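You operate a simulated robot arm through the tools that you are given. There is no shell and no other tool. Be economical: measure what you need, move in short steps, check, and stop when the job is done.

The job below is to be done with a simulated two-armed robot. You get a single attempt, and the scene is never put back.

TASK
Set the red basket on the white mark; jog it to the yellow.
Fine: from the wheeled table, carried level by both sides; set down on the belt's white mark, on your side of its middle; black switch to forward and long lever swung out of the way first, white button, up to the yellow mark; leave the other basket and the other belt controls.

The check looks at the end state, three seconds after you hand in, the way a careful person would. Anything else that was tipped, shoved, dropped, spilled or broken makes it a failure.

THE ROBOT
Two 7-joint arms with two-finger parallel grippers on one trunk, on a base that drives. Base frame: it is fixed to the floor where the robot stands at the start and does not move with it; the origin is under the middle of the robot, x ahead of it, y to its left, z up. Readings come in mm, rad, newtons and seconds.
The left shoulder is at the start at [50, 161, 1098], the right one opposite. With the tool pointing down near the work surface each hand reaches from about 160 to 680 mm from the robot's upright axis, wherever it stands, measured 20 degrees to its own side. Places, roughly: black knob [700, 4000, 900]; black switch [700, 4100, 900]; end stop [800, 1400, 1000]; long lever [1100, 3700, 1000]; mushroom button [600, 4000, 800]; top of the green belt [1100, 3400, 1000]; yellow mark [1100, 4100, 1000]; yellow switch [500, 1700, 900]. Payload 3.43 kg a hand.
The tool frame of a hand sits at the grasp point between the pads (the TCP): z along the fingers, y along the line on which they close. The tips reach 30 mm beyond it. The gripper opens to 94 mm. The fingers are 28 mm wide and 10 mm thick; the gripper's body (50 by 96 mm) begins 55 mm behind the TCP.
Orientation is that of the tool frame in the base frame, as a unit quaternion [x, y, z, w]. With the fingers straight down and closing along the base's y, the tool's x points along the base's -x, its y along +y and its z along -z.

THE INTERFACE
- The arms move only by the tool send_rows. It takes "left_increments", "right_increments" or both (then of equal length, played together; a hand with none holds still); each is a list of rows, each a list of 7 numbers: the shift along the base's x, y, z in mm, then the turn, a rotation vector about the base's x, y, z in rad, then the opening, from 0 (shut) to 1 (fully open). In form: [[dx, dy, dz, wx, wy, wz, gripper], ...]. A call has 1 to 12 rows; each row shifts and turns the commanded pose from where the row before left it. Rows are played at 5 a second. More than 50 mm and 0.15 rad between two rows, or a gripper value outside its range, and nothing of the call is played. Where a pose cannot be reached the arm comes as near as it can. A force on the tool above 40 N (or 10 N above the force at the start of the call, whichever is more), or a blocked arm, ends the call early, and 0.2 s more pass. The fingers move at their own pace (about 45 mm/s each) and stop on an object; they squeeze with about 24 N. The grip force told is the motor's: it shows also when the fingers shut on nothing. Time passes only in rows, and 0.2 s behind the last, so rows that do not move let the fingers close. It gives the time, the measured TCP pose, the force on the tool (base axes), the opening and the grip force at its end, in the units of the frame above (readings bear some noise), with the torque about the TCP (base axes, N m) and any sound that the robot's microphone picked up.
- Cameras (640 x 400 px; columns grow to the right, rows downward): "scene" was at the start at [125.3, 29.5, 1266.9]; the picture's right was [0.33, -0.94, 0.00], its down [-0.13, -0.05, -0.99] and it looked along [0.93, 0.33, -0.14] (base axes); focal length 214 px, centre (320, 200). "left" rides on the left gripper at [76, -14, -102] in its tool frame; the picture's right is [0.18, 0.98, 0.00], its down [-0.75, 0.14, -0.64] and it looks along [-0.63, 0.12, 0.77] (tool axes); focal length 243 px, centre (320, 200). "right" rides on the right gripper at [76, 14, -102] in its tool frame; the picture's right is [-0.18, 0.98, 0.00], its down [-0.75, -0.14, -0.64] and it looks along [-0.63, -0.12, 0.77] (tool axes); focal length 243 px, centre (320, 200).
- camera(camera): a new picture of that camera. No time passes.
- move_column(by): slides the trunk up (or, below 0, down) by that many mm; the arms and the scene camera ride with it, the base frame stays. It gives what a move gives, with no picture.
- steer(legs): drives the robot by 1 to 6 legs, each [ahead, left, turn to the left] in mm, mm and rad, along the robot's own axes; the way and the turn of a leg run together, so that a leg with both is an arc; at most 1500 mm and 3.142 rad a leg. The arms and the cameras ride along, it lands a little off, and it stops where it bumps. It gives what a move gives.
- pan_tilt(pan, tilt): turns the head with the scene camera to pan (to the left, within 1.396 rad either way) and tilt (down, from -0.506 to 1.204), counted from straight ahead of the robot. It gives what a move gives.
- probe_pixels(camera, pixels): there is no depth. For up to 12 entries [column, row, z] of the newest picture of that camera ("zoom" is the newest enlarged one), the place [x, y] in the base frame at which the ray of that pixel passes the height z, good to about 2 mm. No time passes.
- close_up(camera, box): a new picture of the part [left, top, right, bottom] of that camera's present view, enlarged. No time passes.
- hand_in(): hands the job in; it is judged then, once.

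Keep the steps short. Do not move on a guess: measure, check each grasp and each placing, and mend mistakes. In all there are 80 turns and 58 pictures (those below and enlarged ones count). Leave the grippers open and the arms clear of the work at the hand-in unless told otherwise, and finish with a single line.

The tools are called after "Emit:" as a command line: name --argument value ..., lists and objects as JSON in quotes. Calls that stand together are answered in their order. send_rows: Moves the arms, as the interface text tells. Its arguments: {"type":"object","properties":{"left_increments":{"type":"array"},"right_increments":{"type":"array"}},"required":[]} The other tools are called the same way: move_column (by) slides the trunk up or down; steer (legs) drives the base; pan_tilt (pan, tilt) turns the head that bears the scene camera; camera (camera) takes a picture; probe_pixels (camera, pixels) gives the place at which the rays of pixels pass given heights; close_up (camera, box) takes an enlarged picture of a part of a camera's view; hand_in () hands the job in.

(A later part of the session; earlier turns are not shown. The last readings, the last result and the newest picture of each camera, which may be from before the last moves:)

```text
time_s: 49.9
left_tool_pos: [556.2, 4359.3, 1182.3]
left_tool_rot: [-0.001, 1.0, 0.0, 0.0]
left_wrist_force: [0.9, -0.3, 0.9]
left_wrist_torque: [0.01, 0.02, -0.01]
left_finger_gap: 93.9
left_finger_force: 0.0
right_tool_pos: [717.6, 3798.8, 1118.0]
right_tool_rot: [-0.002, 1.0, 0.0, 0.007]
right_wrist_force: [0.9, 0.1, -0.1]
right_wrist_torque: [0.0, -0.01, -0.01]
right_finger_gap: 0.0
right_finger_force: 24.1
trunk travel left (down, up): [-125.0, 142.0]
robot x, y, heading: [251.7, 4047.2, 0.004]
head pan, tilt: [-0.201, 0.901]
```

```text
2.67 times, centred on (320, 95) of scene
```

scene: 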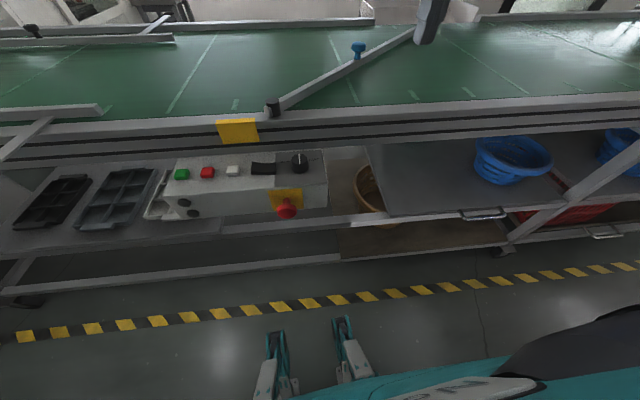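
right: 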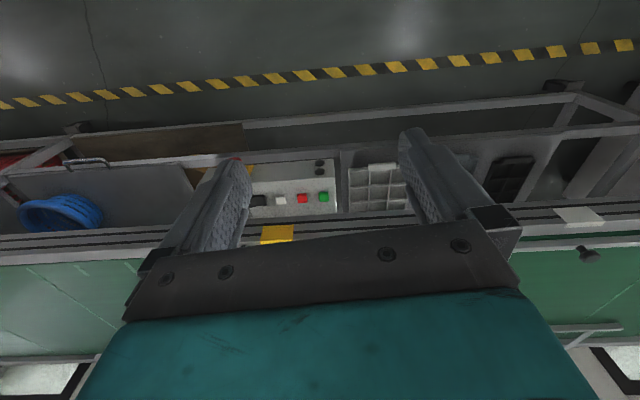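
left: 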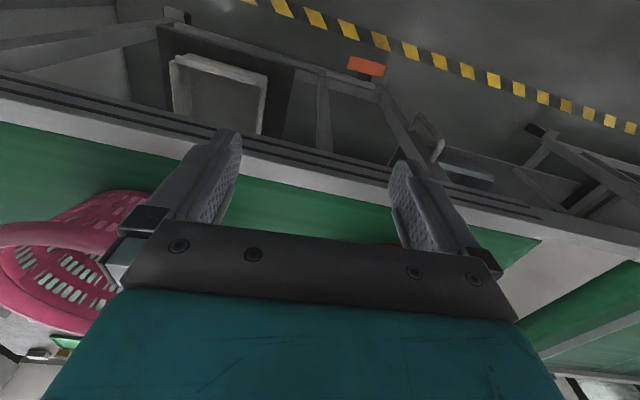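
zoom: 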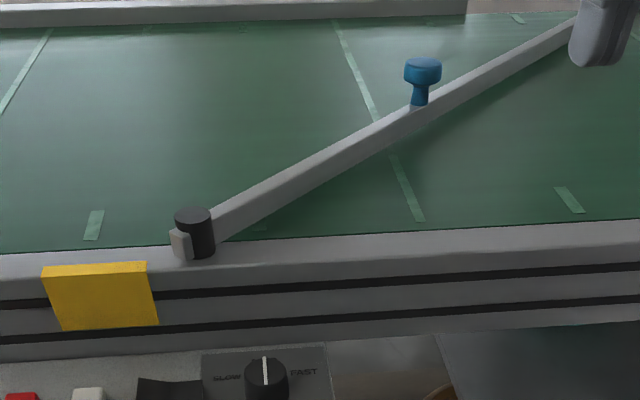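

Triangulating with the earlier picture: knob at about (978,3803), top z≈1013, bar top z≈987, pivot (815,4045). I drive 100 ahead and 60 right, then turn the right hand so its closing axis lies along the lever's swing, half open, staying high.

Emit:
steer --legs '[[100, -60, 0]]'

Emit:
send_rows --right_increments '[[10, 5, 0, 0, 0, -0.15, 0.6], [10, 5, 0, 0, 0, -0.15, 0.6], [10, 5, 0, 0, 0, -0.15, 0.6], [10, 5, 0, 0, 0, -0.15, 0.6], [10, 5, 0, 0, 0, -0.15, 0.6], [10, 5, 0, 0, 0, -0.15, 0.6], [10, 5, 0, 0, 0, -0.1, 0.6], [0, 0, 0, 0, 0, 0, 0.6]]'

```text
time_s: 51.1
left_tool_pos: [656.6, 4297.4, 1181.2]
left_tool_rot: [-0.001, 1.0, 0.0, 0.0]
left_wrist_force: [-0.7, 0.0, -0.5]
left_wrist_torque: [0.03, 0.05, 0.03]
left_finger_gap: 94.0
left_finger_force: 0.0
right_tool_pos: [816.0, 3740.2, 1117.9]
right_tool_rot: [-0.002, 1.0, 0.0, 0.006]
right_wrist_force: [0.2, 0.4, -0.8]
right_wrist_torque: [0.01, 0.02, 0.0]
right_finger_gap: 0.2
right_finger_force: 23.8
trunk travel left (down, up): [-125.0, 142.0]
robot x, y, heading: [348.6, 3987.0, 0.003]
head pan, tilt: [-0.201, 0.901]
```

```text
time_s: 52.9
left_tool_pos: [656.3, 4298.1, 1182.1]
left_tool_rot: [-0.002, 1.0, 0.0, 0.0]
left_wrist_force: [0.0, 0.1, -0.3]
left_wrist_torque: [0.01, -0.01, 0.0]
left_finger_gap: 93.8
left_finger_force: 0.0
right_tool_pos: [885.5, 3774.5, 1117.6]
right_tool_rot: [0.479, 0.878, -0.003, 0.007]
right_wrist_force: [0.0, 0.2, -0.3]
right_wrist_torque: [-0.03, 0.03, 0.02]
right_finger_gap: 56.4
right_finger_force: 0.0
trunk travel left (down, up): [-125.0, 142.0]
robot x, y, heading: [347.2, 3983.5, 0.003]
head pan, tilt: [-0.201, 0.901]
```

Closing axis is along (0.84,0.54) as wished. Now over the knob and down to z≈1060 for a check picture.

Emit:
send_rows --right_increments '[[31, 10, 0, 0, 0, 0, 0.6], [31, 9, 0, 0, 0, 0, 0.6], [31, 9, 0, 0, 0, 0, 0.6], [0, 0, -30, 0, 0, 0, 0.6], [0, 0, -27, 0, 0, 0, 0.6]]'

Emit:
camera --camera "right"

Emit:
close_up --camera "scene" --box '[200, 0, 440, 150]'

```text
time_s: 54.1
left_tool_pos: [654.9, 4298.1, 1181.6]
left_tool_rot: [-0.002, 1.0, 0.0, 0.0]
left_wrist_force: [-0.1, 0.0, -0.9]
left_wrist_torque: [-0.02, -0.01, 0.0]
left_finger_gap: 94.0
left_finger_force: 0.1
right_tool_pos: [958.5, 3794.4, 1058.5]
right_tool_rot: [0.478, 0.878, -0.004, 0.005]
right_wrist_force: [0.2, -0.1, -0.8]
right_wrist_torque: [0.0, 0.03, 0.0]
right_finger_gap: 56.5
right_finger_force: 0.1
right hand out of reach, approached as far as the arm can: row 3
trunk travel left (down, up): [-125.0, 142.0]
robot x, y, heading: [343.1, 3983.9, 0.006]
head pan, tilt: [-0.201, 0.901]
```

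```text
23 pictures are left
```

right: 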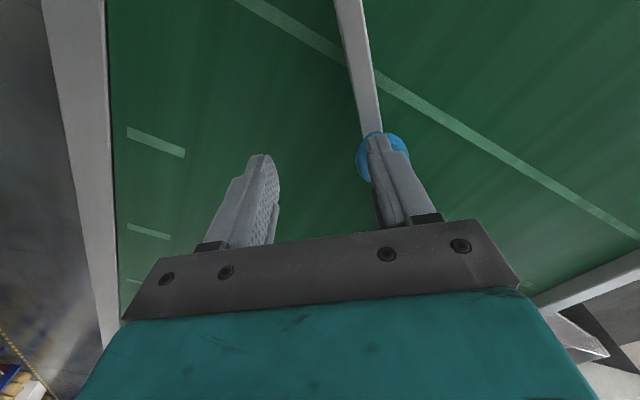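

```text
2.67 times, centred on (320, 75) of scene
```

zoom: 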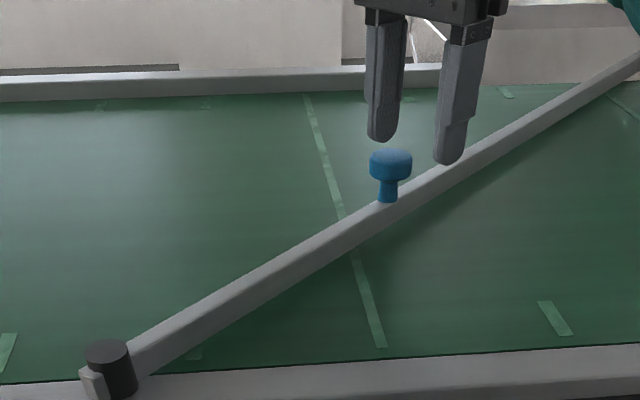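

The knob lies under the far finger; hand must go ~28 mm further out but is at reach limit. Probing the knob with this view.

Emit:
probe_pixels --camera "right" --pixels '[[382, 158, 1012], [382, 158, 1000], [375, 140, 1012]]'

Emit:
steer --legs '[[45, 0, 0]]'

```text
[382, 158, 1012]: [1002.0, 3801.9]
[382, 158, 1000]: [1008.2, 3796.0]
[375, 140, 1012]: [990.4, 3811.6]
```

```text
time_s: 55.0
left_tool_pos: [700.3, 4299.1, 1180.3]
left_tool_rot: [-0.001, 1.0, 0.0, 0.0]
left_wrist_force: [-0.7, -0.7, 0.2]
left_wrist_torque: [-0.01, 0.05, -0.01]
left_finger_gap: 94.2
left_finger_force: 0.3
right_tool_pos: [1003.1, 3794.1, 1058.2]
right_tool_rot: [0.479, 0.878, -0.003, 0.007]
right_wrist_force: [-0.1, 0.0, -0.6]
right_wrist_torque: [0.01, -0.01, 0.0]
right_finger_gap: 56.4
right_finger_force: 0.0
trunk travel left (down, up): [-125.0, 142.0]
robot x, y, heading: [388.7, 3986.1, 0.001]
head pan, tilt: [-0.201, 0.901]
```

Knob ≈(995,3804), hand at (1003,3794): good straddle. Lowering with a small y correction, and checking.

Emit:
send_rows --right_increments '[[-3, 8, 0, 0, 0, 0, 0.6], [0, 0, -12, 0, 0, 0, 0.6], [0, 0, -12, 0, 0, 0, 0.6], [0, 0, -10, 0, 0, 0, 0.6]]'

Emit:
close_up --camera "scene" --box '[200, 0, 440, 150]'

```text
time_s: 56.0
left_tool_pos: [700.7, 4298.9, 1181.2]
left_tool_rot: [-0.001, 1.0, 0.0, 0.0]
left_wrist_force: [1.1, -0.1, 0.3]
left_wrist_torque: [0.0, -0.01, 0.02]
left_finger_gap: 93.8
left_finger_force: 0.0
right_tool_pos: [1000.2, 3801.0, 1025.4]
right_tool_rot: [0.478, 0.878, -0.004, 0.006]
right_wrist_force: [0.1, 0.1, -0.3]
right_wrist_torque: [-0.02, 0.0, -0.01]
right_finger_gap: 56.1
right_finger_force: 0.0
trunk travel left (down, up): [-125.0, 142.0]
robot x, y, heading: [390.9, 3985.3, -0.003]
head pan, tilt: [-0.201, 0.901]
```

```text
2.67 times, centred on (320, 75) of scene
```

zoom: 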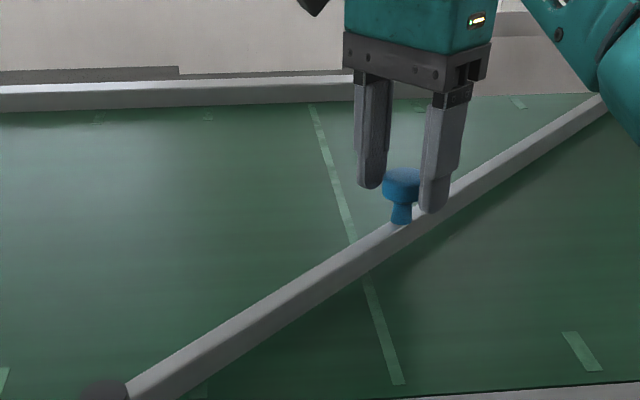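

Fingers straddle the knob. Dragging it along its arc toward the near rail.

Emit:
send_rows --right_increments '[[-24, -13, 0, 0, 0, 0, 0.6], [-24, -12, 0, 0, 0, 0, 0.6], [-24, -11, 0, 0, 0, 0, 0.6], [-23, -11, 0, 0, 0, 0, 0.6], [-25, -7, 0, 0, 0, 0, 0.6], [-26, -6, 0, 0, 0, 0, 0.6], [-26, -3, 0, 0, 0, 0, 0.6], [-26, -2, 0, 0, 0, 0, 0.6]]'

Emit:
camera --camera "scene"

```text
time_s: 57.8
left_tool_pos: [700.3, 4298.4, 1182.8]
left_tool_rot: [-0.001, 1.0, 0.0, 0.0]
left_wrist_force: [-0.1, 0.4, -0.8]
left_wrist_torque: [0.01, -0.02, 0.0]
left_finger_gap: 94.0
left_finger_force: 0.0
right_tool_pos: [799.7, 3736.7, 1025.4]
right_tool_rot: [0.478, 0.878, -0.004, 0.006]
right_wrist_force: [0.0, 0.4, 0.7]
right_wrist_torque: [0.03, -0.01, 0.04]
right_finger_gap: 56.2
right_finger_force: 0.0
trunk travel left (down, up): [-125.0, 142.0]
robot x, y, heading: [390.8, 3982.8, 0.003]
head pan, tilt: [-0.201, 0.901]
```

```text
20 pictures are left
```

scene: 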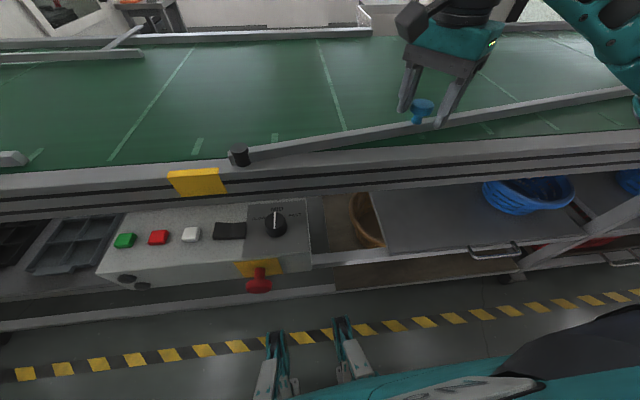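

The lever followed but still leans a bit over the belt (tip at (625,92)). Pulling 45 mm more.

Emit:
send_rows --right_increments '[[-15, 0, 0, 0, 0, 0, 0.6], [-15, 0, 0, 0, 0, 0, 0.6], [-15, 1, 0, 0, 0, 0, 0.6]]'

Emit:
camera --camera "scene"

Emit:
probe_pixels --camera "scene" --pixels '[[240, 150, 980], [239, 164, 948], [400, 150, 948], [500, 100, 948]]'

```text
time_s: 58.6
left_tool_pos: [699.9, 4298.0, 1182.4]
left_tool_rot: [-0.001, 1.0, 0.0, 0.0]
left_wrist_force: [0.6, 0.6, -0.4]
left_wrist_torque: [0.0, -0.01, 0.04]
left_finger_gap: 94.0
left_finger_force: 0.0
right_tool_pos: [754.8, 3738.0, 1024.7]
right_tool_rot: [0.478, 0.878, -0.003, 0.006]
right_wrist_force: [-0.6, -0.6, -0.3]
right_wrist_torque: [0.02, -0.01, 0.03]
right_finger_gap: 56.6
right_finger_force: 0.1
trunk travel left (down, up): [-125.0, 142.0]
robot x, y, heading: [391.7, 3987.3, 0.005]
head pan, tilt: [-0.201, 0.901]
```

```text
19 pictures are left
```

scene: 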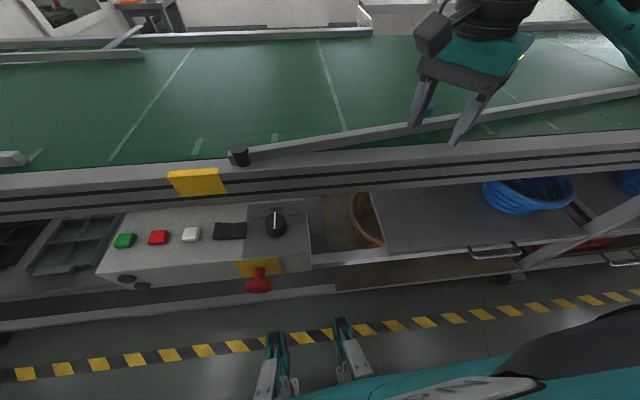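

```text
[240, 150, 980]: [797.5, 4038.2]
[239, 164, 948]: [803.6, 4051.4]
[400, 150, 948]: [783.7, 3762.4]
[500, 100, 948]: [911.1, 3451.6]
```

The hand slipped off the knob; the lever remains ~10° off. Measuring the knob and bar now.

Emit:
probe_pixels --camera "scene" --pixels '[[430, 110, 1010], [430, 110, 995], [425, 122, 985], [620, 92, 985], [540, 105, 985], [340, 143, 985], [265, 157, 985], [640, 130, 948]]'

Emit:
close_up --camera "scene" --box '[220, 60, 540, 260]'

```text
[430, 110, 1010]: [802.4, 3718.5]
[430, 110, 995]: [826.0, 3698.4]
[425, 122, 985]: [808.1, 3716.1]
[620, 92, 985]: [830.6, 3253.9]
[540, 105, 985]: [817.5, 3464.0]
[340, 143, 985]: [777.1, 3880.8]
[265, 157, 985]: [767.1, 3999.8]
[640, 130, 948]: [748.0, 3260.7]
```

```text
2.00 times, centred on (380, 160) of scene
```

zoom: 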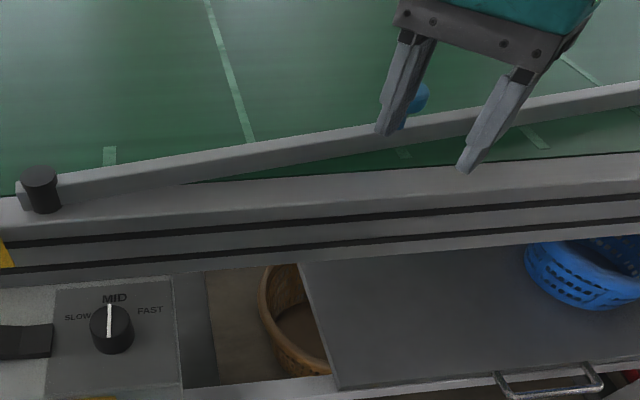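

The table itself is turned ~0.07 rad to my frame (rail x grows with y), so the lever is ~5° from parallel to the rail. I lift, turn the closing axis to x, and re-straddle the knob at (808,3714).

Emit:
send_rows --right_increments '[[0, 0, 30, 0, 0, 0, 0.6], [0, 0, 25, 0, 0, 0, 0.6], [13, -6, 0, 0, 0, -0.1425, 0.6], [13, -6, 0, 0, 0, -0.1425, 0.6], [13, -6, 0, 0, 0, -0.1425, 0.6], [13, -6, 0, 0, 0, -0.1425, 0.6], [0, 0, 0, 0, 0, 0, 0.6]]'

Emit:
camera --camera "right"

```text
time_s: 60.2
left_tool_pos: [700.3, 4299.5, 1180.5]
left_tool_rot: [0.0, 1.0, -0.001, 0.0]
left_wrist_force: [-0.3, 0.4, 0.1]
left_wrist_torque: [0.01, 0.02, -0.01]
left_finger_gap: 94.2
left_finger_force: 0.0
right_tool_pos: [809.4, 3715.0, 1080.4]
right_tool_rot: [0.707, 0.707, -0.005, 0.004]
right_wrist_force: [0.6, -0.3, -0.4]
right_wrist_torque: [0.01, -0.01, 0.01]
right_finger_gap: 56.6
right_finger_force: 0.1
trunk travel left (down, up): [-125.0, 142.0]
robot x, y, heading: [391.2, 3979.8, 0.006]
head pan, tilt: [-0.201, 0.901]
```

```text
17 pictures are left
```

right: 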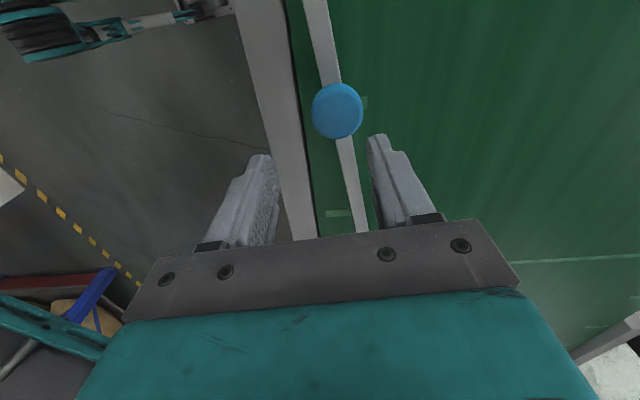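

Emit:
probe_pixels --camera "right" --pixels '[[337, 110, 1012], [325, 45, 985], [355, 205, 985], [262, 70, 948], [290, 70, 948]]'

```text
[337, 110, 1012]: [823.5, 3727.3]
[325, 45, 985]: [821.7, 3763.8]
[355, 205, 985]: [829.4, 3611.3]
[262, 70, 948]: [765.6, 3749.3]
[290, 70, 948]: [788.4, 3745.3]
```

Knob at (823,3728). Aligning, lowering over it, then pulling 65 mm toward me.

Emit:
send_rows --right_increments '[[13, 13, 0, 0, 0, 0, 0.6], [0, 0, -28, 0, 0, 0, 0.6], [0, 0, -27, 0, 0, 0, 0.6], [-13, 0, 0, 0, 0, 0, 0.6], [-13, 0, 0, 0, 0, 0, 0.6], [-13, 0, 0, 0, 0, 0, 0.6], [-13, 0, 0, 0, 0, 0, 0.6], [-13, 0, 0, 0, 0, 0, 0.6]]'

Emit:
camera --camera "scene"

```text
time_s: 62.0
left_tool_pos: [703.0, 4297.7, 1180.6]
left_tool_rot: [-0.001, 1.0, 0.0, -0.001]
left_wrist_force: [0.7, 0.5, 0.0]
left_wrist_torque: [0.0, 0.0, -0.01]
left_finger_gap: 93.9
left_finger_force: 0.1
right_tool_pos: [760.4, 3727.6, 1024.1]
right_tool_rot: [0.707, 0.708, -0.004, 0.005]
right_wrist_force: [14.3, -1.5, -3.0]
right_wrist_torque: [-0.02, -0.26, 0.09]
right_finger_gap: 64.6
right_finger_force: 7.6
trunk travel left (down, up): [-125.0, 142.0]
robot x, y, heading: [390.1, 3983.8, 0.006]
head pan, tilt: [-0.201, 0.901]
```

```text
16 pictures are left
```

scene: 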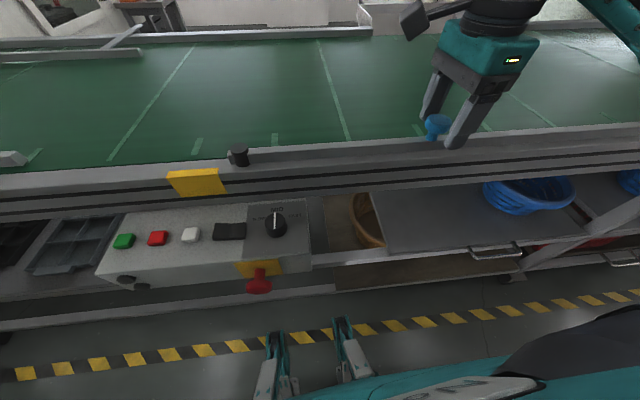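

Lever is parked along the near rail. I release (ease +x, up), bring the right hand back and unrotate it.

Emit:
send_rows --right_increments '[[10, 0, 0, 0, 0, 0, 0.6], [0, 0, 40, 0, 0, 0, 0.6], [0, 0, 40, 0, 0, 0.15, 0.6], [-10, 0, 40, 0, 0, 0.15, 0.6], [-15, 0, 20, 0, 0, 0.15, 0.8], [-15, 0, 20, 0, 0, 0.15, 1], [-15, 0, 0, 0, 0, 0.15, 1], [-15, 0, 0, 0, 0, 0.15, 1], [-15, 0, 0, 0, 0, 0.15, 1], [-15, 0, 0, 0, 0, 0.15, 1], [-15, 0, 0, 0, 0, 0.15, 1], [-15, 0, 0, 0, 0, 0.15, 1]]'

Emit:
send_rows --right_increments '[[-10, 0, 0, 0, 0, 0.07, 1]]'

Emit:
steer --legs '[[-500, 0, 0], [0, -1500, 0], [0, -1500, 0], [0, -450, 0]]'

Emit:
pan_tilt --pan 0.0 --tilt 0.5

Emit:
camera --camera "scene"

```text
time_s: 64.6
left_tool_pos: [700.6, 4298.0, 1181.8]
left_tool_rot: [0.0, 1.0, 0.001, 0.0]
left_wrist_force: [-0.3, 0.3, -0.3]
left_wrist_torque: [-0.03, 0.0, 0.0]
left_finger_gap: 93.9
left_finger_force: 0.0
right_tool_pos: [636.3, 3727.3, 1185.1]
right_tool_rot: [0.032, 0.999, 0.0, 0.006]
right_wrist_force: [-0.1, 0.2, 0.5]
right_wrist_torque: [0.03, -0.04, 0.01]
right_finger_gap: 94.0
right_finger_force: 0.1
trunk travel left (down, up): [-125.0, 142.0]
robot x, y, heading: [392.1, 3986.1, 0.004]
head pan, tilt: [-0.201, 0.901]
```

```text
time_s: 65.0
left_tool_pos: [700.1, 4297.6, 1181.6]
left_tool_rot: [-0.001, 1.0, 0.0, -0.001]
left_wrist_force: [0.0, -0.3, 0.9]
left_wrist_torque: [0.02, 0.01, -0.02]
left_finger_gap: 94.0
left_finger_force: 0.0
right_tool_pos: [626.4, 3727.6, 1185.1]
right_tool_rot: [-0.002, 1.0, 0.0, 0.007]
right_wrist_force: [-0.2, -0.1, 0.4]
right_wrist_torque: [0.0, -0.01, 0.0]
right_finger_gap: 93.9
right_finger_force: 0.1
trunk travel left (down, up): [-125.0, 142.0]
robot x, y, heading: [392.0, 3984.6, 0.002]
head pan, tilt: [-0.201, 0.901]
```

```text
time_s: 84.2
left_tool_pos: [308.1, 892.2, 1180.9]
left_tool_rot: [-0.016, 1.0, 0.001, 0.0]
left_wrist_force: [0.4, -0.2, -0.2]
left_wrist_torque: [0.0, -0.03, 0.01]
left_finger_gap: 93.9
left_finger_force: 0.0
right_tool_pos: [250.8, 319.1, 1185.2]
right_tool_rot: [-0.015, 1.0, 0.0, 0.007]
right_wrist_force: [1.2, -0.4, 0.3]
right_wrist_torque: [0.0, -0.02, -0.01]
right_finger_gap: 94.1
right_finger_force: 0.0
trunk travel left (down, up): [-125.0, 142.0]
robot x, y, heading: [5.9, 570.1, 0.03]
head pan, tilt: [-0.201, 0.901]
```

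```text
time_s: 85.0
left_tool_pos: [307.9, 892.5, 1182.4]
left_tool_rot: [-0.016, 1.0, 0.0, 0.0]
left_wrist_force: [-0.3, 0.3, 0.9]
left_wrist_torque: [-0.02, 0.01, -0.05]
left_finger_gap: 94.0
left_finger_force: 0.0
right_tool_pos: [251.6, 318.7, 1186.0]
right_tool_rot: [-0.016, 1.0, -0.001, 0.007]
right_wrist_force: [-0.1, -0.3, -0.7]
right_wrist_torque: [0.0, -0.01, 0.0]
right_finger_gap: 94.0
right_finger_force: 0.0
trunk travel left (down, up): [-125.0, 142.0]
robot x, y, heading: [7.9, 573.5, 0.029]
head pan, tilt: [0.0, 0.499]
```

```text
15 pictures are left
```

scene: 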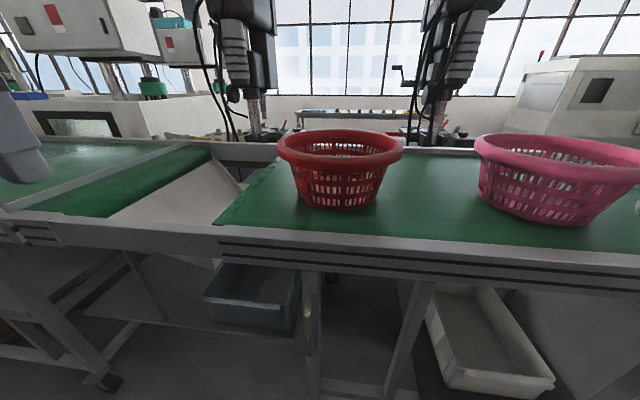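

Red basket straight ahead. Probing base outline at z=948 and rim edges at candidate heights.

Emit:
probe_pixels --camera "scene" --pixels '[[340, 210, 948], [300, 196, 948], [380, 195, 948], [277, 148, 1050], [404, 148, 1050], [340, 130, 1060], [340, 166, 1050], [277, 148, 1065], [404, 148, 1065], [340, 130, 1075], [350, 263, 948], [478, 155, 1050]]'

Emit:
close_up --camera "scene" --box '[260, 120, 420, 220]'

```text
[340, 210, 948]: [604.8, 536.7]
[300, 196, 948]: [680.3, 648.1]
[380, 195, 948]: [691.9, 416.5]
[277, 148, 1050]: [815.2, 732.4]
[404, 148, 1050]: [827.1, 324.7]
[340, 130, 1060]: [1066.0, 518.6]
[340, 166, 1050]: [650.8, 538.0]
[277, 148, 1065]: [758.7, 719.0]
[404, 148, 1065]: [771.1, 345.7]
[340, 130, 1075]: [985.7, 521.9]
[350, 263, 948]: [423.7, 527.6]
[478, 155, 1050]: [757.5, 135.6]
```

```text
4.00 times, centred on (340, 170) of scene
```

zoom: 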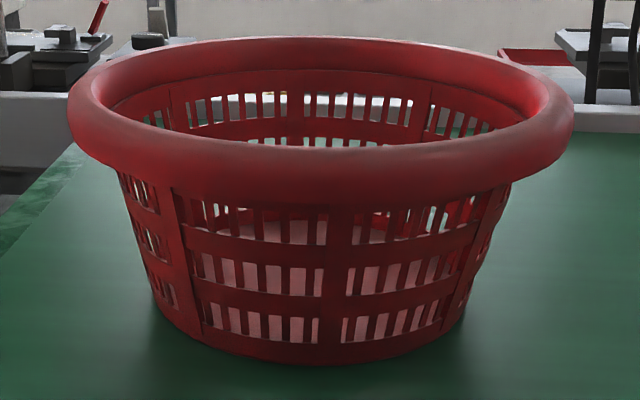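

Fit: basket centre ≈(727,532), rim roll mid z≈1090, outer radius ≈168. I raise the trunk for reach, square up and drive so the basket is ~610 mm ahead, centred.

Emit:
move_column --by 130

Emit:
steer --legs '[[0, 0, -0.029], [105, -38, 0]]'

Emit:
camera --camera "scene"

Emit:
probe_pixels --camera "scene" --pixels '[[320, 200, 1090]]'

```text
time_s: 86.6
left_tool_pos: [309.0, 893.5, 1311.0]
left_tool_rot: [-0.016, 1.0, 0.0, 0.0]
left_wrist_force: [0.2, 0.5, -0.3]
left_wrist_torque: [0.02, -0.02, 0.03]
left_finger_gap: 94.1
left_finger_force: 0.0
right_tool_pos: [249.6, 319.2, 1315.9]
right_tool_rot: [-0.015, 1.0, 0.001, 0.007]
right_wrist_force: [-0.1, 0.5, 0.3]
right_wrist_torque: [-0.05, -0.02, 0.01]
right_finger_gap: 94.1
right_finger_force: 0.2
trunk travel left (down, up): [-255.0, 12.0]
robot x, y, heading: [5.3, 570.5, 0.028]
head pan, tilt: [0.0, 0.499]
```

```text
time_s: 88.1
left_tool_pos: [375.9, 861.6, 1312.2]
left_tool_rot: [-0.003, 1.0, 0.0, 0.001]
left_wrist_force: [-0.7, 0.1, 0.7]
left_wrist_torque: [0.0, -0.04, -0.01]
left_finger_gap: 94.1
left_finger_force: 0.1
right_tool_pos: [302.8, 288.5, 1315.4]
right_tool_rot: [-0.003, 1.0, -0.001, 0.006]
right_wrist_force: [0.1, 0.1, 0.9]
right_wrist_torque: [-0.01, -0.09, -0.02]
right_finger_gap: 94.1
right_finger_force: 0.1
trunk travel left (down, up): [-255.0, 12.0]
robot x, y, heading: [67.9, 545.3, 0.009]
head pan, tilt: [0.0, 0.499]
stopped in leg 2: the robot was blocked; the commanded pose is now the measured one
```

```text
13 pictures are left
```

scene: 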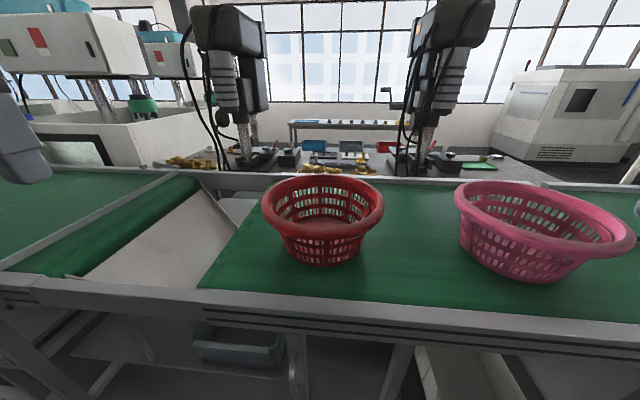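

```text
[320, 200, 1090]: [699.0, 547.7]
```

Blocked at x≈68 (a foot met the table frame); the baskets look undisturbed. I back off 8 mm and re-measure the basket from this higher view.

Emit:
steer --legs '[[-8, 0, -0.009]]'

Emit:
close_up --camera "scene" --box '[240, 160, 400, 280]'

```text
time_s: 88.8
left_tool_pos: [372.9, 857.0, 1311.4]
left_tool_rot: [0.001, 1.0, 0.0, -0.001]
left_wrist_force: [0.8, -0.4, -0.1]
left_wrist_torque: [0.03, 0.04, 0.02]
left_finger_gap: 93.9
left_finger_force: 0.1
right_tool_pos: [295.0, 285.3, 1314.2]
right_tool_rot: [0.002, 1.0, 0.0, 0.006]
right_wrist_force: [-0.8, 0.1, 0.8]
right_wrist_torque: [0.01, -0.02, -0.01]
right_finger_gap: 94.0
right_finger_force: 0.0
trunk travel left (down, up): [-255.0, 12.0]
robot x, y, heading: [58.7, 545.7, 0.001]
head pan, tilt: [0.0, 0.499]
```

```text
3.33 times, centred on (320, 220) of scene
```

zoom: 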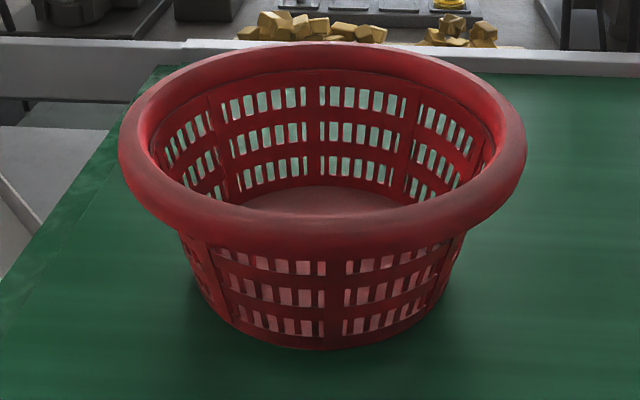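

Emit:
probe_pixels --camera "zoom" --pixels '[[323, 42, 1090], [323, 42, 1070], [119, 150, 1080], [527, 150, 1080], [119, 150, 1060], [527, 150, 1060], [323, 253, 1070], [323, 253, 1050], [323, 350, 948], [208, 310, 948], [438, 310, 948], [155, 145, 1080]]'

```text
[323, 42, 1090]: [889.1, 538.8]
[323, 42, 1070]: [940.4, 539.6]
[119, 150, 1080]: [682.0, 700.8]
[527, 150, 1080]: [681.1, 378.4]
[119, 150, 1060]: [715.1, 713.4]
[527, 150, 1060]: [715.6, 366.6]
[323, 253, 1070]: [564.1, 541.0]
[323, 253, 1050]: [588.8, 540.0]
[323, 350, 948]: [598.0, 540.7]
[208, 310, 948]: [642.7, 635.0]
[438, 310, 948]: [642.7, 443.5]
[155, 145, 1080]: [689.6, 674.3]
```

Consistent fit: centre ≈(705,540), rim mid z≈1093, roll between radii ≈130–160. Bringing both open hands over the rim's left and right (y 685 / 395), staying at z≈1200.

Emit:
send_rows --left_increments '[[36, -19, -12, 0, 0, 0, 1], [37, -19, -12, 0, 0, 0, 1], [37, -19, -12, 0, 0, 0, 1], [37, -19, -12, 0, 0, 0, 1], [37, -19, -12, 0, 0, 0, 1], [37, -19, -12, 0, 0, 0, 1], [37, -19, -12, 0, 0, 0, 1], [37, -20, -13, 0, 0, 0, 1], [37, -19, -14, 0, 0, 0, 1]]' --right_increments '[[46, 12, -11, 0, 0, 0, 1], [46, 12, -11, 0, 0, 0, 1], [46, 12, -12, 0, 0, 0, 1], [46, 12, -12, 0, 0, 0, 1], [46, 12, -12, 0, 0, 0, 1], [46, 12, -12, 0, 0, 0, 1], [45, 12, -14, 0, 0, 0, 1], [45, 13, -14, 0, 0, 0, 1], [44, 13, -16, 0, 0, 0, 1]]'

Emit:
camera --camera "left"

Emit:
camera --camera "right"

```text
time_s: 90.8
left_tool_pos: [599.1, 754.9, 1177.3]
left_tool_rot: [0.002, 1.0, 0.001, 0.0]
left_wrist_force: [0.5, -1.0, -0.5]
left_wrist_torque: [0.06, -0.03, -0.01]
left_finger_gap: 93.9
left_finger_force: 0.1
left hand out of reach, approached as far as the arm can: row 6, 7, 8, 9
right_tool_pos: [685.2, 385.4, 1200.5]
right_tool_rot: [0.0, 1.0, 0.0, 0.006]
right_wrist_force: [0.4, -0.8, 0.1]
right_wrist_torque: [0.03, 0.04, 0.0]
right_finger_gap: 93.9
right_finger_force: 0.1
right hand out of reach, approached as far as the arm can: row 9
trunk travel left (down, up): [-255.0, 12.0]
robot x, y, heading: [55.9, 544.3, -0.0]
head pan, tilt: [0.0, 0.499]
```

```text
11 pictures are left
```

left: 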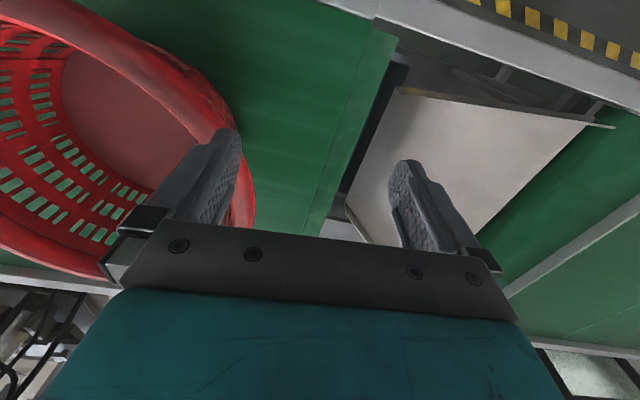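

```text
10 pictures are left
```

right: 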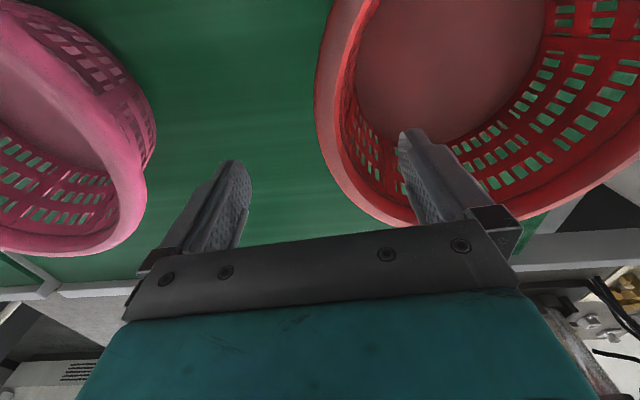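

The right hand straddles the rim well; the left lagged at reach. I raise the trunk 12 mm more and send tiny rows to learn where the left command stands.

Emit:
move_column --by 12

Emit:
send_rows --left_increments '[[0, 0, 0, 0, 0, 0, 1], [0, 0, 0, 0, 0, 0, 1]]' --right_increments '[[0, 0, -12, 0, 0, 0, 1], [0, 0, -12, 0, 0, 0, 1]]'

```text
time_s: 91.4
left_tool_pos: [599.3, 758.2, 1188.8]
left_tool_rot: [0.001, 1.0, 0.0, 0.0]
left_wrist_force: [-0.6, 0.5, -0.5]
left_wrist_torque: [0.01, 0.0, -0.01]
left_finger_gap: 93.8
left_finger_force: 0.0
right_tool_pos: [685.3, 386.9, 1211.4]
right_tool_rot: [0.002, 1.0, -0.001, 0.005]
right_wrist_force: [0.7, -0.7, -0.1]
right_wrist_torque: [-0.05, 0.01, 0.0]
right_finger_gap: 94.0
right_finger_force: 0.0
trunk travel left (down, up): [-267.0, 0.0]
robot x, y, heading: [59.9, 543.7, -0.002]
head pan, tilt: [0.0, 0.499]
```

```text
time_s: 92.0
left_tool_pos: [597.9, 756.1, 1188.0]
left_tool_rot: [0.0, 1.0, -0.001, 0.0]
left_wrist_force: [0.7, 0.5, -0.8]
left_wrist_torque: [-0.01, -0.02, 0.0]
left_finger_gap: 93.9
left_finger_force: 0.0
right_tool_pos: [689.6, 388.4, 1189.2]
right_tool_rot: [0.002, 1.0, -0.001, 0.004]
right_wrist_force: [-0.6, 0.2, 0.1]
right_wrist_torque: [-0.02, -0.02, 0.0]
right_finger_gap: 94.4
right_finger_force: 0.1
right hand out of reach, approached as far as the arm can: row 2
trunk travel left (down, up): [-267.0, 0.0]
robot x, y, heading: [63.0, 544.4, 0.001]
head pan, tilt: [0.0, 0.499]
```

Left command stands at its measured pose. I step it inward in y first, then outward in x, lowering to 1155; right lowers too.

Emit:
send_rows --left_increments '[[0, -25, -8, 0, 0, 0, 1], [0, -25, -8, 0, 0, 0, 1], [5, -20, -8, 0, 0, 0, 1], [25, 0, -8, 0, 0, 0, 1], [25, 0, 0, 0, 0, 0, 1], [25, 0, 0, 0, 0, 0, 1], [15, 0, 0, 0, 0, 0, 1]]' --right_increments '[[0, 0, -10, 0, 0, 0, 1], [0, 0, -10, 0, 0, 0, 1], [0, 0, -10, 0, 0, 0, 1], [0, 0, -4, 0, 0, 0, 1], [2, 0, 0, 0, 0, 0, 1], [2, 0, 0, 0, 0, 0, 1], [2, 0, 0, 0, 0, 0, 1]]'

```text
time_s: 93.6
left_tool_pos: [603.3, 760.2, 1151.5]
left_tool_rot: [0.001, 1.0, -0.001, 0.001]
left_wrist_force: [0.2, -1.1, 0.6]
left_wrist_torque: [0.0, 0.03, 0.0]
left_finger_gap: 94.0
left_finger_force: 0.0
left hand out of reach, approached as far as the arm can: row 1, 2, 3, 4, 5, 6, 7
right_tool_pos: [698.0, 386.8, 1157.0]
right_tool_rot: [0.002, 1.0, -0.001, 0.006]
right_wrist_force: [-0.6, 0.6, -0.1]
right_wrist_torque: [0.05, 0.01, -0.02]
right_finger_gap: 94.0
right_finger_force: 0.1
right hand out of reach, approached as far as the arm can: row 2
trunk travel left (down, up): [-267.0, 0.0]
robot x, y, heading: [60.9, 544.8, -0.002]
head pan, tilt: [0.0, 0.499]
```

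The left arm's solution is stuck. I retract it straight back toward me (away from the basket, high) to come in afresh with the arm folded.

Emit:
send_rows --left_increments '[[-40, 10, 20, 0, 0, 0, 1], [-40, 10, 20, 0, 0, 0, 1], [-45, 0, 10, 0, 0, 0, 1], [-45, 0, 0, 0, 0, 0, 1], [-45, 0, 0, 0, 0, 0, 1], [-45, 0, 0, 0, 0, 0, 1]]'

```text
time_s: 95.0
left_tool_pos: [339.1, 777.4, 1203.3]
left_tool_rot: [0.001, 1.0, -0.001, -0.001]
left_wrist_force: [0.0, -0.1, 0.3]
left_wrist_torque: [0.01, -0.02, 0.0]
left_finger_gap: 93.7
left_finger_force: 0.0
right_tool_pos: [696.3, 387.6, 1156.6]
right_tool_rot: [0.002, 1.0, -0.001, 0.006]
right_wrist_force: [-0.3, 0.5, 1.0]
right_wrist_torque: [0.01, -0.03, 0.01]
right_finger_gap: 94.1
right_finger_force: 0.1
trunk travel left (down, up): [-267.0, 0.0]
robot x, y, heading: [59.0, 541.4, -0.0]
head pan, tilt: [0.0, 0.499]
```

The command follows the measured pose. Now y inward first while near, then extend straight ahead.

Emit:
send_rows --left_increments '[[0, -31, 0, 0, 0, 0, 1], [0, -31, 0, 0, 0, 0, 1], [0, -30, 0, 0, 0, 0, 1], [45, 0, 0, 0, 0, 0, 1], [45, 0, 0, 0, 0, 0, 1], [45, 0, -5, 0, 0, 0, 1], [45, 0, -5, 0, 0, 0, 1], [45, 0, -5, 0, 0, 0, 1], [45, 0, -5, 0, 0, 0, 1], [45, 0, -10, 0, 0, 0, 1], [40, 0, -10, 0, 0, 0, 1]]'

```text
time_s: 97.4
left_tool_pos: [605.4, 762.6, 1152.9]
left_tool_rot: [0.001, 1.0, -0.001, 0.001]
left_wrist_force: [0.3, 0.4, 0.0]
left_wrist_torque: [-0.02, 0.01, -0.01]
left_finger_gap: 94.3
left_finger_force: 0.0
left hand out of reach, approached as far as the arm can: row 8, 9, 10, 11
right_tool_pos: [697.3, 389.1, 1156.4]
right_tool_rot: [0.002, 1.0, -0.001, 0.005]
right_wrist_force: [0.6, 0.4, -0.2]
right_wrist_torque: [0.01, -0.01, 0.0]
right_finger_gap: 94.1
right_finger_force: 0.1
trunk travel left (down, up): [-267.0, 0.0]
robot x, y, heading: [56.3, 546.5, -0.001]
head pan, tilt: [0.0, 0.499]
```

The left arm stalls beyond x≈520 with zero yaw. I'll grasp slightly nearer points of the rim with each hand yawed 0.3 outward (left +0.3 → (662,678); right −0.3 → (662,402)), closing along the radius. Retract left, yaw, extend.

Emit:
send_rows --left_increments '[[-40, -20, 20, 0, 0, 0, 1], [-40, -20, 15, 0, 0, 0, 1], [-40, -22, 10, 0, 0, 0, 1], [-20, -22, 0, 0, 0, 0.1, 1], [0, 0, 0, 0, 0, 0.1, 1], [0, 0, 0, 0, 0, 0.1, 1], [40, 0, 0, 0, 0, 0, 1], [40, 0, -5, 0, 0, 0, 1], [40, 0, -5, 0, 0, 0, 1], [40, 0, -10, 0, 0, 0, 1], [37, 0, -10, 0, 0, 0, 1]]' --right_increments '[[0, 0, 0, 0, 0, 0, 1], [0, 0, 0, 0, 0, 0, 1], [0, 0, 0, 0, 0, 0, 1], [-10, 4, 0, 0, 0, -0.1, 1], [-13, 4, 0, 0, 0, -0.1, 1], [-12, 5, 0, 0, 0, -0.1, 1], [0, 0, 0, 0, 0, 0, 1], [0, 0, 0, 0, 0, 0, 1], [0, 0, 0, 0, 0, 0, 1], [0, 0, 0, 0, 0, 0, 1], [0, 0, 0, 0, 0, 0, 1]]'

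```text
time_s: 99.8
left_tool_pos: [592.9, 744.4, 1161.9]
left_tool_rot: [-0.148, 0.989, 0.0, 0.0]
left_wrist_force: [-0.8, 0.1, 0.0]
left_wrist_torque: [-0.02, 0.02, 0.02]
left_finger_gap: 94.2
left_finger_force: 0.1
left hand out of reach, approached as far as the arm can: row 8, 9, 10, 11
right_tool_pos: [665.4, 401.8, 1154.5]
right_tool_rot: [0.152, 0.988, -0.002, 0.005]
right_wrist_force: [-0.4, -0.6, -0.2]
right_wrist_torque: [0.01, 0.01, 0.01]
right_finger_gap: 94.1
right_finger_force: 0.0
trunk travel left (down, up): [-267.0, 0.0]
robot x, y, heading: [61.0, 546.7, -0.004]
head pan, tilt: [0.0, 0.499]
```

Still stalls, so it's a wrist-limit matter; testing the opposite yaw on the left hand: retract, yaw to −0.4, extend.

Emit:
send_rows --left_increments '[[-45, -20, 10, 0, 0, -0.1, 1], [-45, -20, 10, 0, 0, -0.15, 1], [-40, -20, 10, 0, 0, -0.15, 1], [0, 0, 0, 0, 0, -0.15, 1], [0, 0, 0, 0, 0, -0.15, 1], [30, 0, 0, 0, 0, 0, 1], [40, 0, 0, 0, 0, 0, 1], [40, 0, -5, 0, 0, 0, 1], [40, 0, -5, 0, 0, 0, 1], [40, 0, -10, 0, 0, 0, 1]]'

```text
refused: row 1 steps farther than a row can; nothing moved
```

Row too long; resending slightly shorter.

Emit:
send_rows --left_increments '[[-40, -20, 10, 0, 0, -0.1, 1], [-40, -20, 10, 0, 0, -0.14, 1], [-40, -20, 10, 0, 0, -0.14, 1], [-10, 0, 0, 0, 0, -0.14, 1], [0, 0, 0, 0, 0, -0.14, 1], [30, 0, 0, 0, 0, 0, 1], [40, 0, 0, 0, 0, 0, 1], [40, 0, -5, 0, 0, 0, 1], [40, 0, -5, 0, 0, 0, 1], [40, 0, -10, 0, 0, 0, 1]]'

```text
time_s: 102.0
left_tool_pos: [589.4, 741.6, 1163.5]
left_tool_rot: [0.179, 0.984, -0.001, 0.001]
left_wrist_force: [0.3, -0.4, 0.0]
left_wrist_torque: [-0.01, 0.0, -0.01]
left_finger_gap: 93.8
left_finger_force: 0.1
left hand out of reach, approached as far as the arm can: row 7, 8, 9, 10
right_tool_pos: [665.9, 401.4, 1155.6]
right_tool_rot: [0.151, 0.989, -0.002, 0.005]
right_wrist_force: [-0.1, 0.3, -0.5]
right_wrist_torque: [-0.01, 0.01, -0.02]
right_finger_gap: 94.4
right_finger_force: 0.0
trunk travel left (down, up): [-267.0, 0.0]
robot x, y, heading: [57.0, 543.8, -0.004]
head pan, tilt: [0.0, 0.499]
```

Yaw isn't the cause. The stated reach holds nearer the work surface, so I test lower: outside the basket at y≈770, drop to z≈1100 and extend.

Emit:
send_rows --left_increments '[[-5, 30, 0, 0, 0, 0.12, 1], [0, 0, -20, 0, 0, 0.12, 1], [0, 0, -20, 0, 0, 0.12, 1], [0, 0, -20, 0, 0, 0, 1], [15, 0, 0, 0, 0, 0, 1], [15, 0, 0, 0, 0, 0, 1], [15, 0, 0, 0, 0, 0, 1]]'

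Emit:
close_up --camera "scene" --box '[0, 0, 640, 400]'

```text
time_s: 103.6
left_tool_pos: [613.6, 780.2, 1105.2]
left_tool_rot: [0.001, 1.0, -0.001, 0.002]
left_wrist_force: [-0.4, -0.6, -0.7]
left_wrist_torque: [0.0, 0.0, -0.01]
left_finger_gap: 93.9
left_finger_force: 0.0
left hand out of reach, approached as far as the arm can: row 6, 7
right_tool_pos: [665.4, 401.5, 1155.3]
right_tool_rot: [0.151, 0.988, -0.002, 0.004]
right_wrist_force: [0.6, 0.2, 0.2]
right_wrist_torque: [0.0, 0.04, 0.02]
right_finger_gap: 94.1
right_finger_force: 0.0
trunk travel left (down, up): [-267.0, 0.0]
robot x, y, heading: [63.2, 543.9, -0.003]
head pan, tilt: [0.0, 0.499]
```

```text
1.00 times, centred on (320, 200) of scene
```

zoom: 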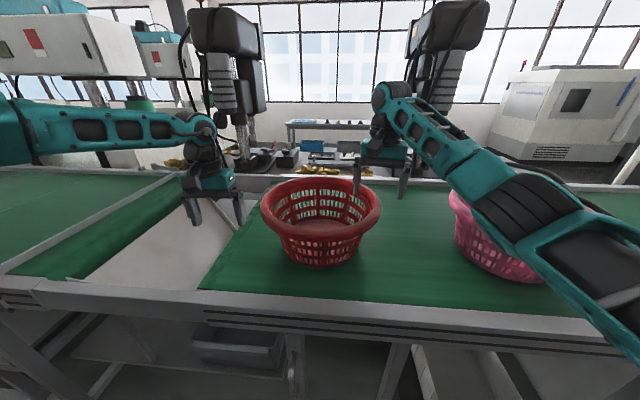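

Now I see it: the left elbow is swung far out (forearm sideways from (60,130) to (205,130)), limiting reach. I'll bring the left hand in to my midline close to me (like the right arm's start), then extend from there.

Emit:
send_rows --left_increments '[[-30, 0, 25, 0, 0, 0, 1], [-40, 0, 25, 0, 0, 0, 1], [-40, -10, 20, 0, 0, 0, 1], [-40, -20, 0, 0, 0, 0, 1], [-40, -25, 0, 0, 0, 0, 1], [-30, -35, 0, 0, 0, 0, 1], [-10, -45, 0, 0, 0, 0, 1], [0, -45, 0, 0, 0, 0, 1], [0, -45, 0, 0, 0, 0, 1], [0, -45, 0, 0, 0, 0, 1]]'

Emit:
send_rows --left_increments '[[40, 10, 0, 0, 0, 0, 1], [40, 20, 0, 0, 0, 0, 1], [40, 20, 0, 0, 0, 0, 1], [40, 25, 0, 0, 0, 0, 1], [40, 25, 0, 0, 0, 0.1, 1], [40, 25, 0, 0, 0, 0.1, 1], [40, 25, 0, 0, 0, 0.1, 1]]'

```text
time_s: 105.8
left_tool_pos: [385.2, 628.7, 1178.9]
left_tool_rot: [0.0, 1.0, 0.0, 0.0]
left_wrist_force: [0.1, -0.1, 0.3]
left_wrist_torque: [-0.01, 0.01, -0.02]
left_finger_gap: 93.8
left_finger_force: 0.1
left hand out of reach, approached as far as the arm can: row 8, 9, 10
right_tool_pos: [665.3, 402.0, 1155.5]
right_tool_rot: [0.151, 0.989, -0.002, 0.005]
right_wrist_force: [0.9, 0.1, -0.2]
right_wrist_torque: [-0.02, 0.01, 0.04]
right_finger_gap: 94.1
right_finger_force: 0.0
trunk travel left (down, up): [-267.0, 0.0]
robot x, y, heading: [63.9, 545.8, -0.003]
head pan, tilt: [0.0, 0.499]
```

```text
time_s: 107.4
left_tool_pos: [623.7, 799.8, 1172.7]
left_tool_rot: [-0.15, 0.989, -0.002, 0.001]
left_wrist_force: [0.4, 0.1, -0.1]
left_wrist_torque: [0.01, 0.01, -0.02]
left_finger_gap: 94.3
left_finger_force: 0.1
left hand out of reach, approached as far as the arm can: row 5, 6, 7
right_tool_pos: [665.1, 401.2, 1156.1]
right_tool_rot: [0.151, 0.989, -0.002, 0.005]
right_wrist_force: [0.3, -0.4, 0.3]
right_wrist_torque: [0.02, 0.02, 0.0]
right_finger_gap: 94.0
right_finger_force: 0.0
trunk travel left (down, up): [-267.0, 0.0]
robot x, y, heading: [60.5, 548.5, -0.002]
head pan, tilt: [0.0, 0.499]
```

Geometry suggests the left upper arm is stuck with its elbow out. I'll nearly straighten the left arm outward over the empty left side (z 1170), which takes the elbow slack out, then sweep inward.

Emit:
send_rows --left_increments '[[0, 45, 10, 0, 0, -0.1, 1], [0, 45, 0, 0, 0, -0.1, 1], [0, 45, 0, 0, 0, -0.1, 1], [0, 45, 0, 0, 0, 0, 1], [0, 40, 0, 0, 0, 0, 1], [35, 22, 0, 0, 0, 0, 1], [35, 22, 0, 0, 0, 0, 1], [30, 22, 0, 0, 0, 0, 1], [0, 0, 0, 0, 0, 0, 1]]'

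Emit:
send_rows --left_increments '[[10, -45, 0, 0, 0, 0, 1], [10, -45, 0, 0, 0, 0, 1], [8, -45, 0, 0, 0, 0, 1], [5, -45, 0, 0, 0, 0, 1], [0, -45, 0, 0, 0, 0, 1], [0, -45, 0, 0, 0, 0, 1], [0, -30, 0, 0, 0, 0, 1]]'

```text
time_s: 109.4
left_tool_pos: [599.9, 970.3, 1165.4]
left_tool_rot: [-0.001, 1.0, 0.0, 0.001]
left_wrist_force: [0.0, 0.4, 0.4]
left_wrist_torque: [0.03, 0.01, -0.02]
left_finger_gap: 93.8
left_finger_force: 0.1
left hand out of reach, approached as far as the arm can: row 4, 5, 6, 7, 8
right_tool_pos: [664.3, 402.0, 1154.5]
right_tool_rot: [0.151, 0.988, -0.002, 0.005]
right_wrist_force: [0.5, -0.5, -0.4]
right_wrist_torque: [-0.03, 0.03, 0.0]
right_finger_gap: 94.1
right_finger_force: 0.1
trunk travel left (down, up): [-267.0, 0.0]
robot x, y, heading: [59.5, 544.7, -0.002]
head pan, tilt: [0.0, 0.499]
```

```text
time_s: 111.0
left_tool_pos: [569.5, 716.8, 1164.2]
left_tool_rot: [-0.001, 1.0, -0.001, 0.001]
left_wrist_force: [0.4, 0.3, 0.1]
left_wrist_torque: [0.01, -0.02, 0.05]
left_finger_gap: 93.9
left_finger_force: 0.0
left hand out of reach, approached as far as the arm can: row 4, 5, 6, 7
right_tool_pos: [664.5, 401.7, 1155.1]
right_tool_rot: [0.151, 0.988, -0.001, 0.005]
right_wrist_force: [1.6, 0.3, 0.0]
right_wrist_torque: [-0.01, -0.03, -0.02]
right_finger_gap: 94.1
right_finger_force: 0.0
trunk travel left (down, up): [-267.0, 0.0]
robot x, y, heading: [62.4, 546.5, -0.003]
head pan, tilt: [0.0, 0.499]
```

The left limit is an inward-bearing limit: the left hand must stay ≥~10° outward of its shoulder. So I shift the robot right and square it to the table (heading −0.08, table is turned) so the basket sits ~113 mm left of my axis. Raise both hands first, retract the left a bit.

Emit:
send_rows --left_increments '[[-20, 10, 20, 0, 0, 0.1, 1], [-20, 10, 20, 0, 0, 0.1, 1], [-10, 10, 10, 0, 0, 0.1, 1]]' --right_increments '[[-5, 0, 20, 0, 0, 0, 1], [-5, 0, 20, 0, 0, 0, 1], [0, 0, 10, 0, 0, 0, 1]]'

Emit:
steer --legs '[[-20, 0, 0], [0, -70, -0.08], [45, 0, 0]]'

```text
time_s: 111.8
left_tool_pos: [517.7, 746.9, 1212.1]
left_tool_rot: [-0.15, 0.989, -0.001, 0.0]
left_wrist_force: [0.7, -0.4, 0.2]
left_wrist_torque: [-0.02, -0.02, 0.01]
left_finger_gap: 94.1
left_finger_force: 0.0
right_tool_pos: [654.1, 401.6, 1206.5]
right_tool_rot: [0.151, 0.988, -0.002, 0.005]
right_wrist_force: [0.2, 0.0, 0.4]
right_wrist_torque: [0.01, -0.05, 0.04]
right_finger_gap: 94.2
right_finger_force: 0.0
trunk travel left (down, up): [-267.0, 0.0]
robot x, y, heading: [62.3, 545.0, -0.002]
head pan, tilt: [0.0, 0.499]
```

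```text
time_s: 113.8
left_tool_pos: [535.0, 637.0, 1212.3]
left_tool_rot: [-0.108, 0.994, -0.001, -0.001]
left_wrist_force: [0.4, -0.2, -0.2]
left_wrist_torque: [-0.02, -0.03, 0.0]
left_finger_gap: 94.2
left_finger_force: 0.1
right_tool_pos: [641.2, 282.3, 1206.2]
right_tool_rot: [0.192, 0.981, -0.002, 0.004]
right_wrist_force: [-1.2, 0.5, 0.2]
right_wrist_torque: [0.01, -0.05, 0.03]
right_finger_gap: 93.8
right_finger_force: 0.0
trunk travel left (down, up): [-267.0, 0.0]
robot x, y, heading: [66.5, 469.6, -0.083]
head pan, tilt: [0.0, 0.499]
stopped in leg 3: the robot was blocked; the commanded pose is now the measured one
```

Robot at (66,470,−0.083). I ease back 4 mm and bring both hands over the rim: left to (662,679), right to (650,406), z≈1150.

Emit:
steer --legs '[[-4, 0, 0]]'

Emit:
send_rows --left_increments '[[10, 20, 0, 0, 0, 0.08, 1], [30, 20, -10, 0, 0, 0, 1], [30, 2, -15, 0, 0, 0, 1], [30, 0, -18, 0, 0, 0, 1], [31, 0, -19, 0, 0, 0, 1]]' --right_increments '[[3, 25, 0, 0, 0, 0, 1], [3, 25, -10, 0, 0, 0, 1], [3, 25, -10, 0, 0, 0, 1], [3, 25, -18, 0, 0, 0, 1], [2, 24, -18, 0, 0, 0, 1]]'

```text
time_s: 114.5
left_tool_pos: [532.2, 637.4, 1212.3]
left_tool_rot: [-0.109, 0.994, 0.0, 0.0]
left_wrist_force: [0.7, 0.2, 0.1]
left_wrist_torque: [0.03, 0.02, -0.02]
left_finger_gap: 93.8
left_finger_force: 0.1
right_tool_pos: [638.2, 282.8, 1205.8]
right_tool_rot: [0.192, 0.981, -0.002, 0.004]
right_wrist_force: [-0.7, -0.1, 0.2]
right_wrist_torque: [0.0, 0.02, -0.03]
right_finger_gap: 93.9
right_finger_force: 0.1
trunk travel left (down, up): [-267.0, 0.0]
robot x, y, heading: [58.7, 470.7, -0.081]
head pan, tilt: [0.0, 0.499]
```

```text
time_s: 115.7
left_tool_pos: [645.4, 688.1, 1151.0]
left_tool_rot: [-0.148, 0.989, -0.001, 0.0]
left_wrist_force: [0.3, 0.9, 0.1]
left_wrist_torque: [0.01, -0.03, 0.0]
left_finger_gap: 94.0
left_finger_force: 0.1
left hand out of reach, approached as far as the arm can: row 5
right_tool_pos: [651.4, 408.6, 1150.0]
right_tool_rot: [0.191, 0.981, -0.002, 0.005]
right_wrist_force: [-0.1, 0.0, -0.1]
right_wrist_torque: [0.01, -0.02, 0.01]
right_finger_gap: 94.1
right_finger_force: 0.0
trunk travel left (down, up): [-267.0, 0.0]
robot x, y, heading: [58.5, 473.9, -0.083]
head pan, tilt: [0.0, 0.499]
```

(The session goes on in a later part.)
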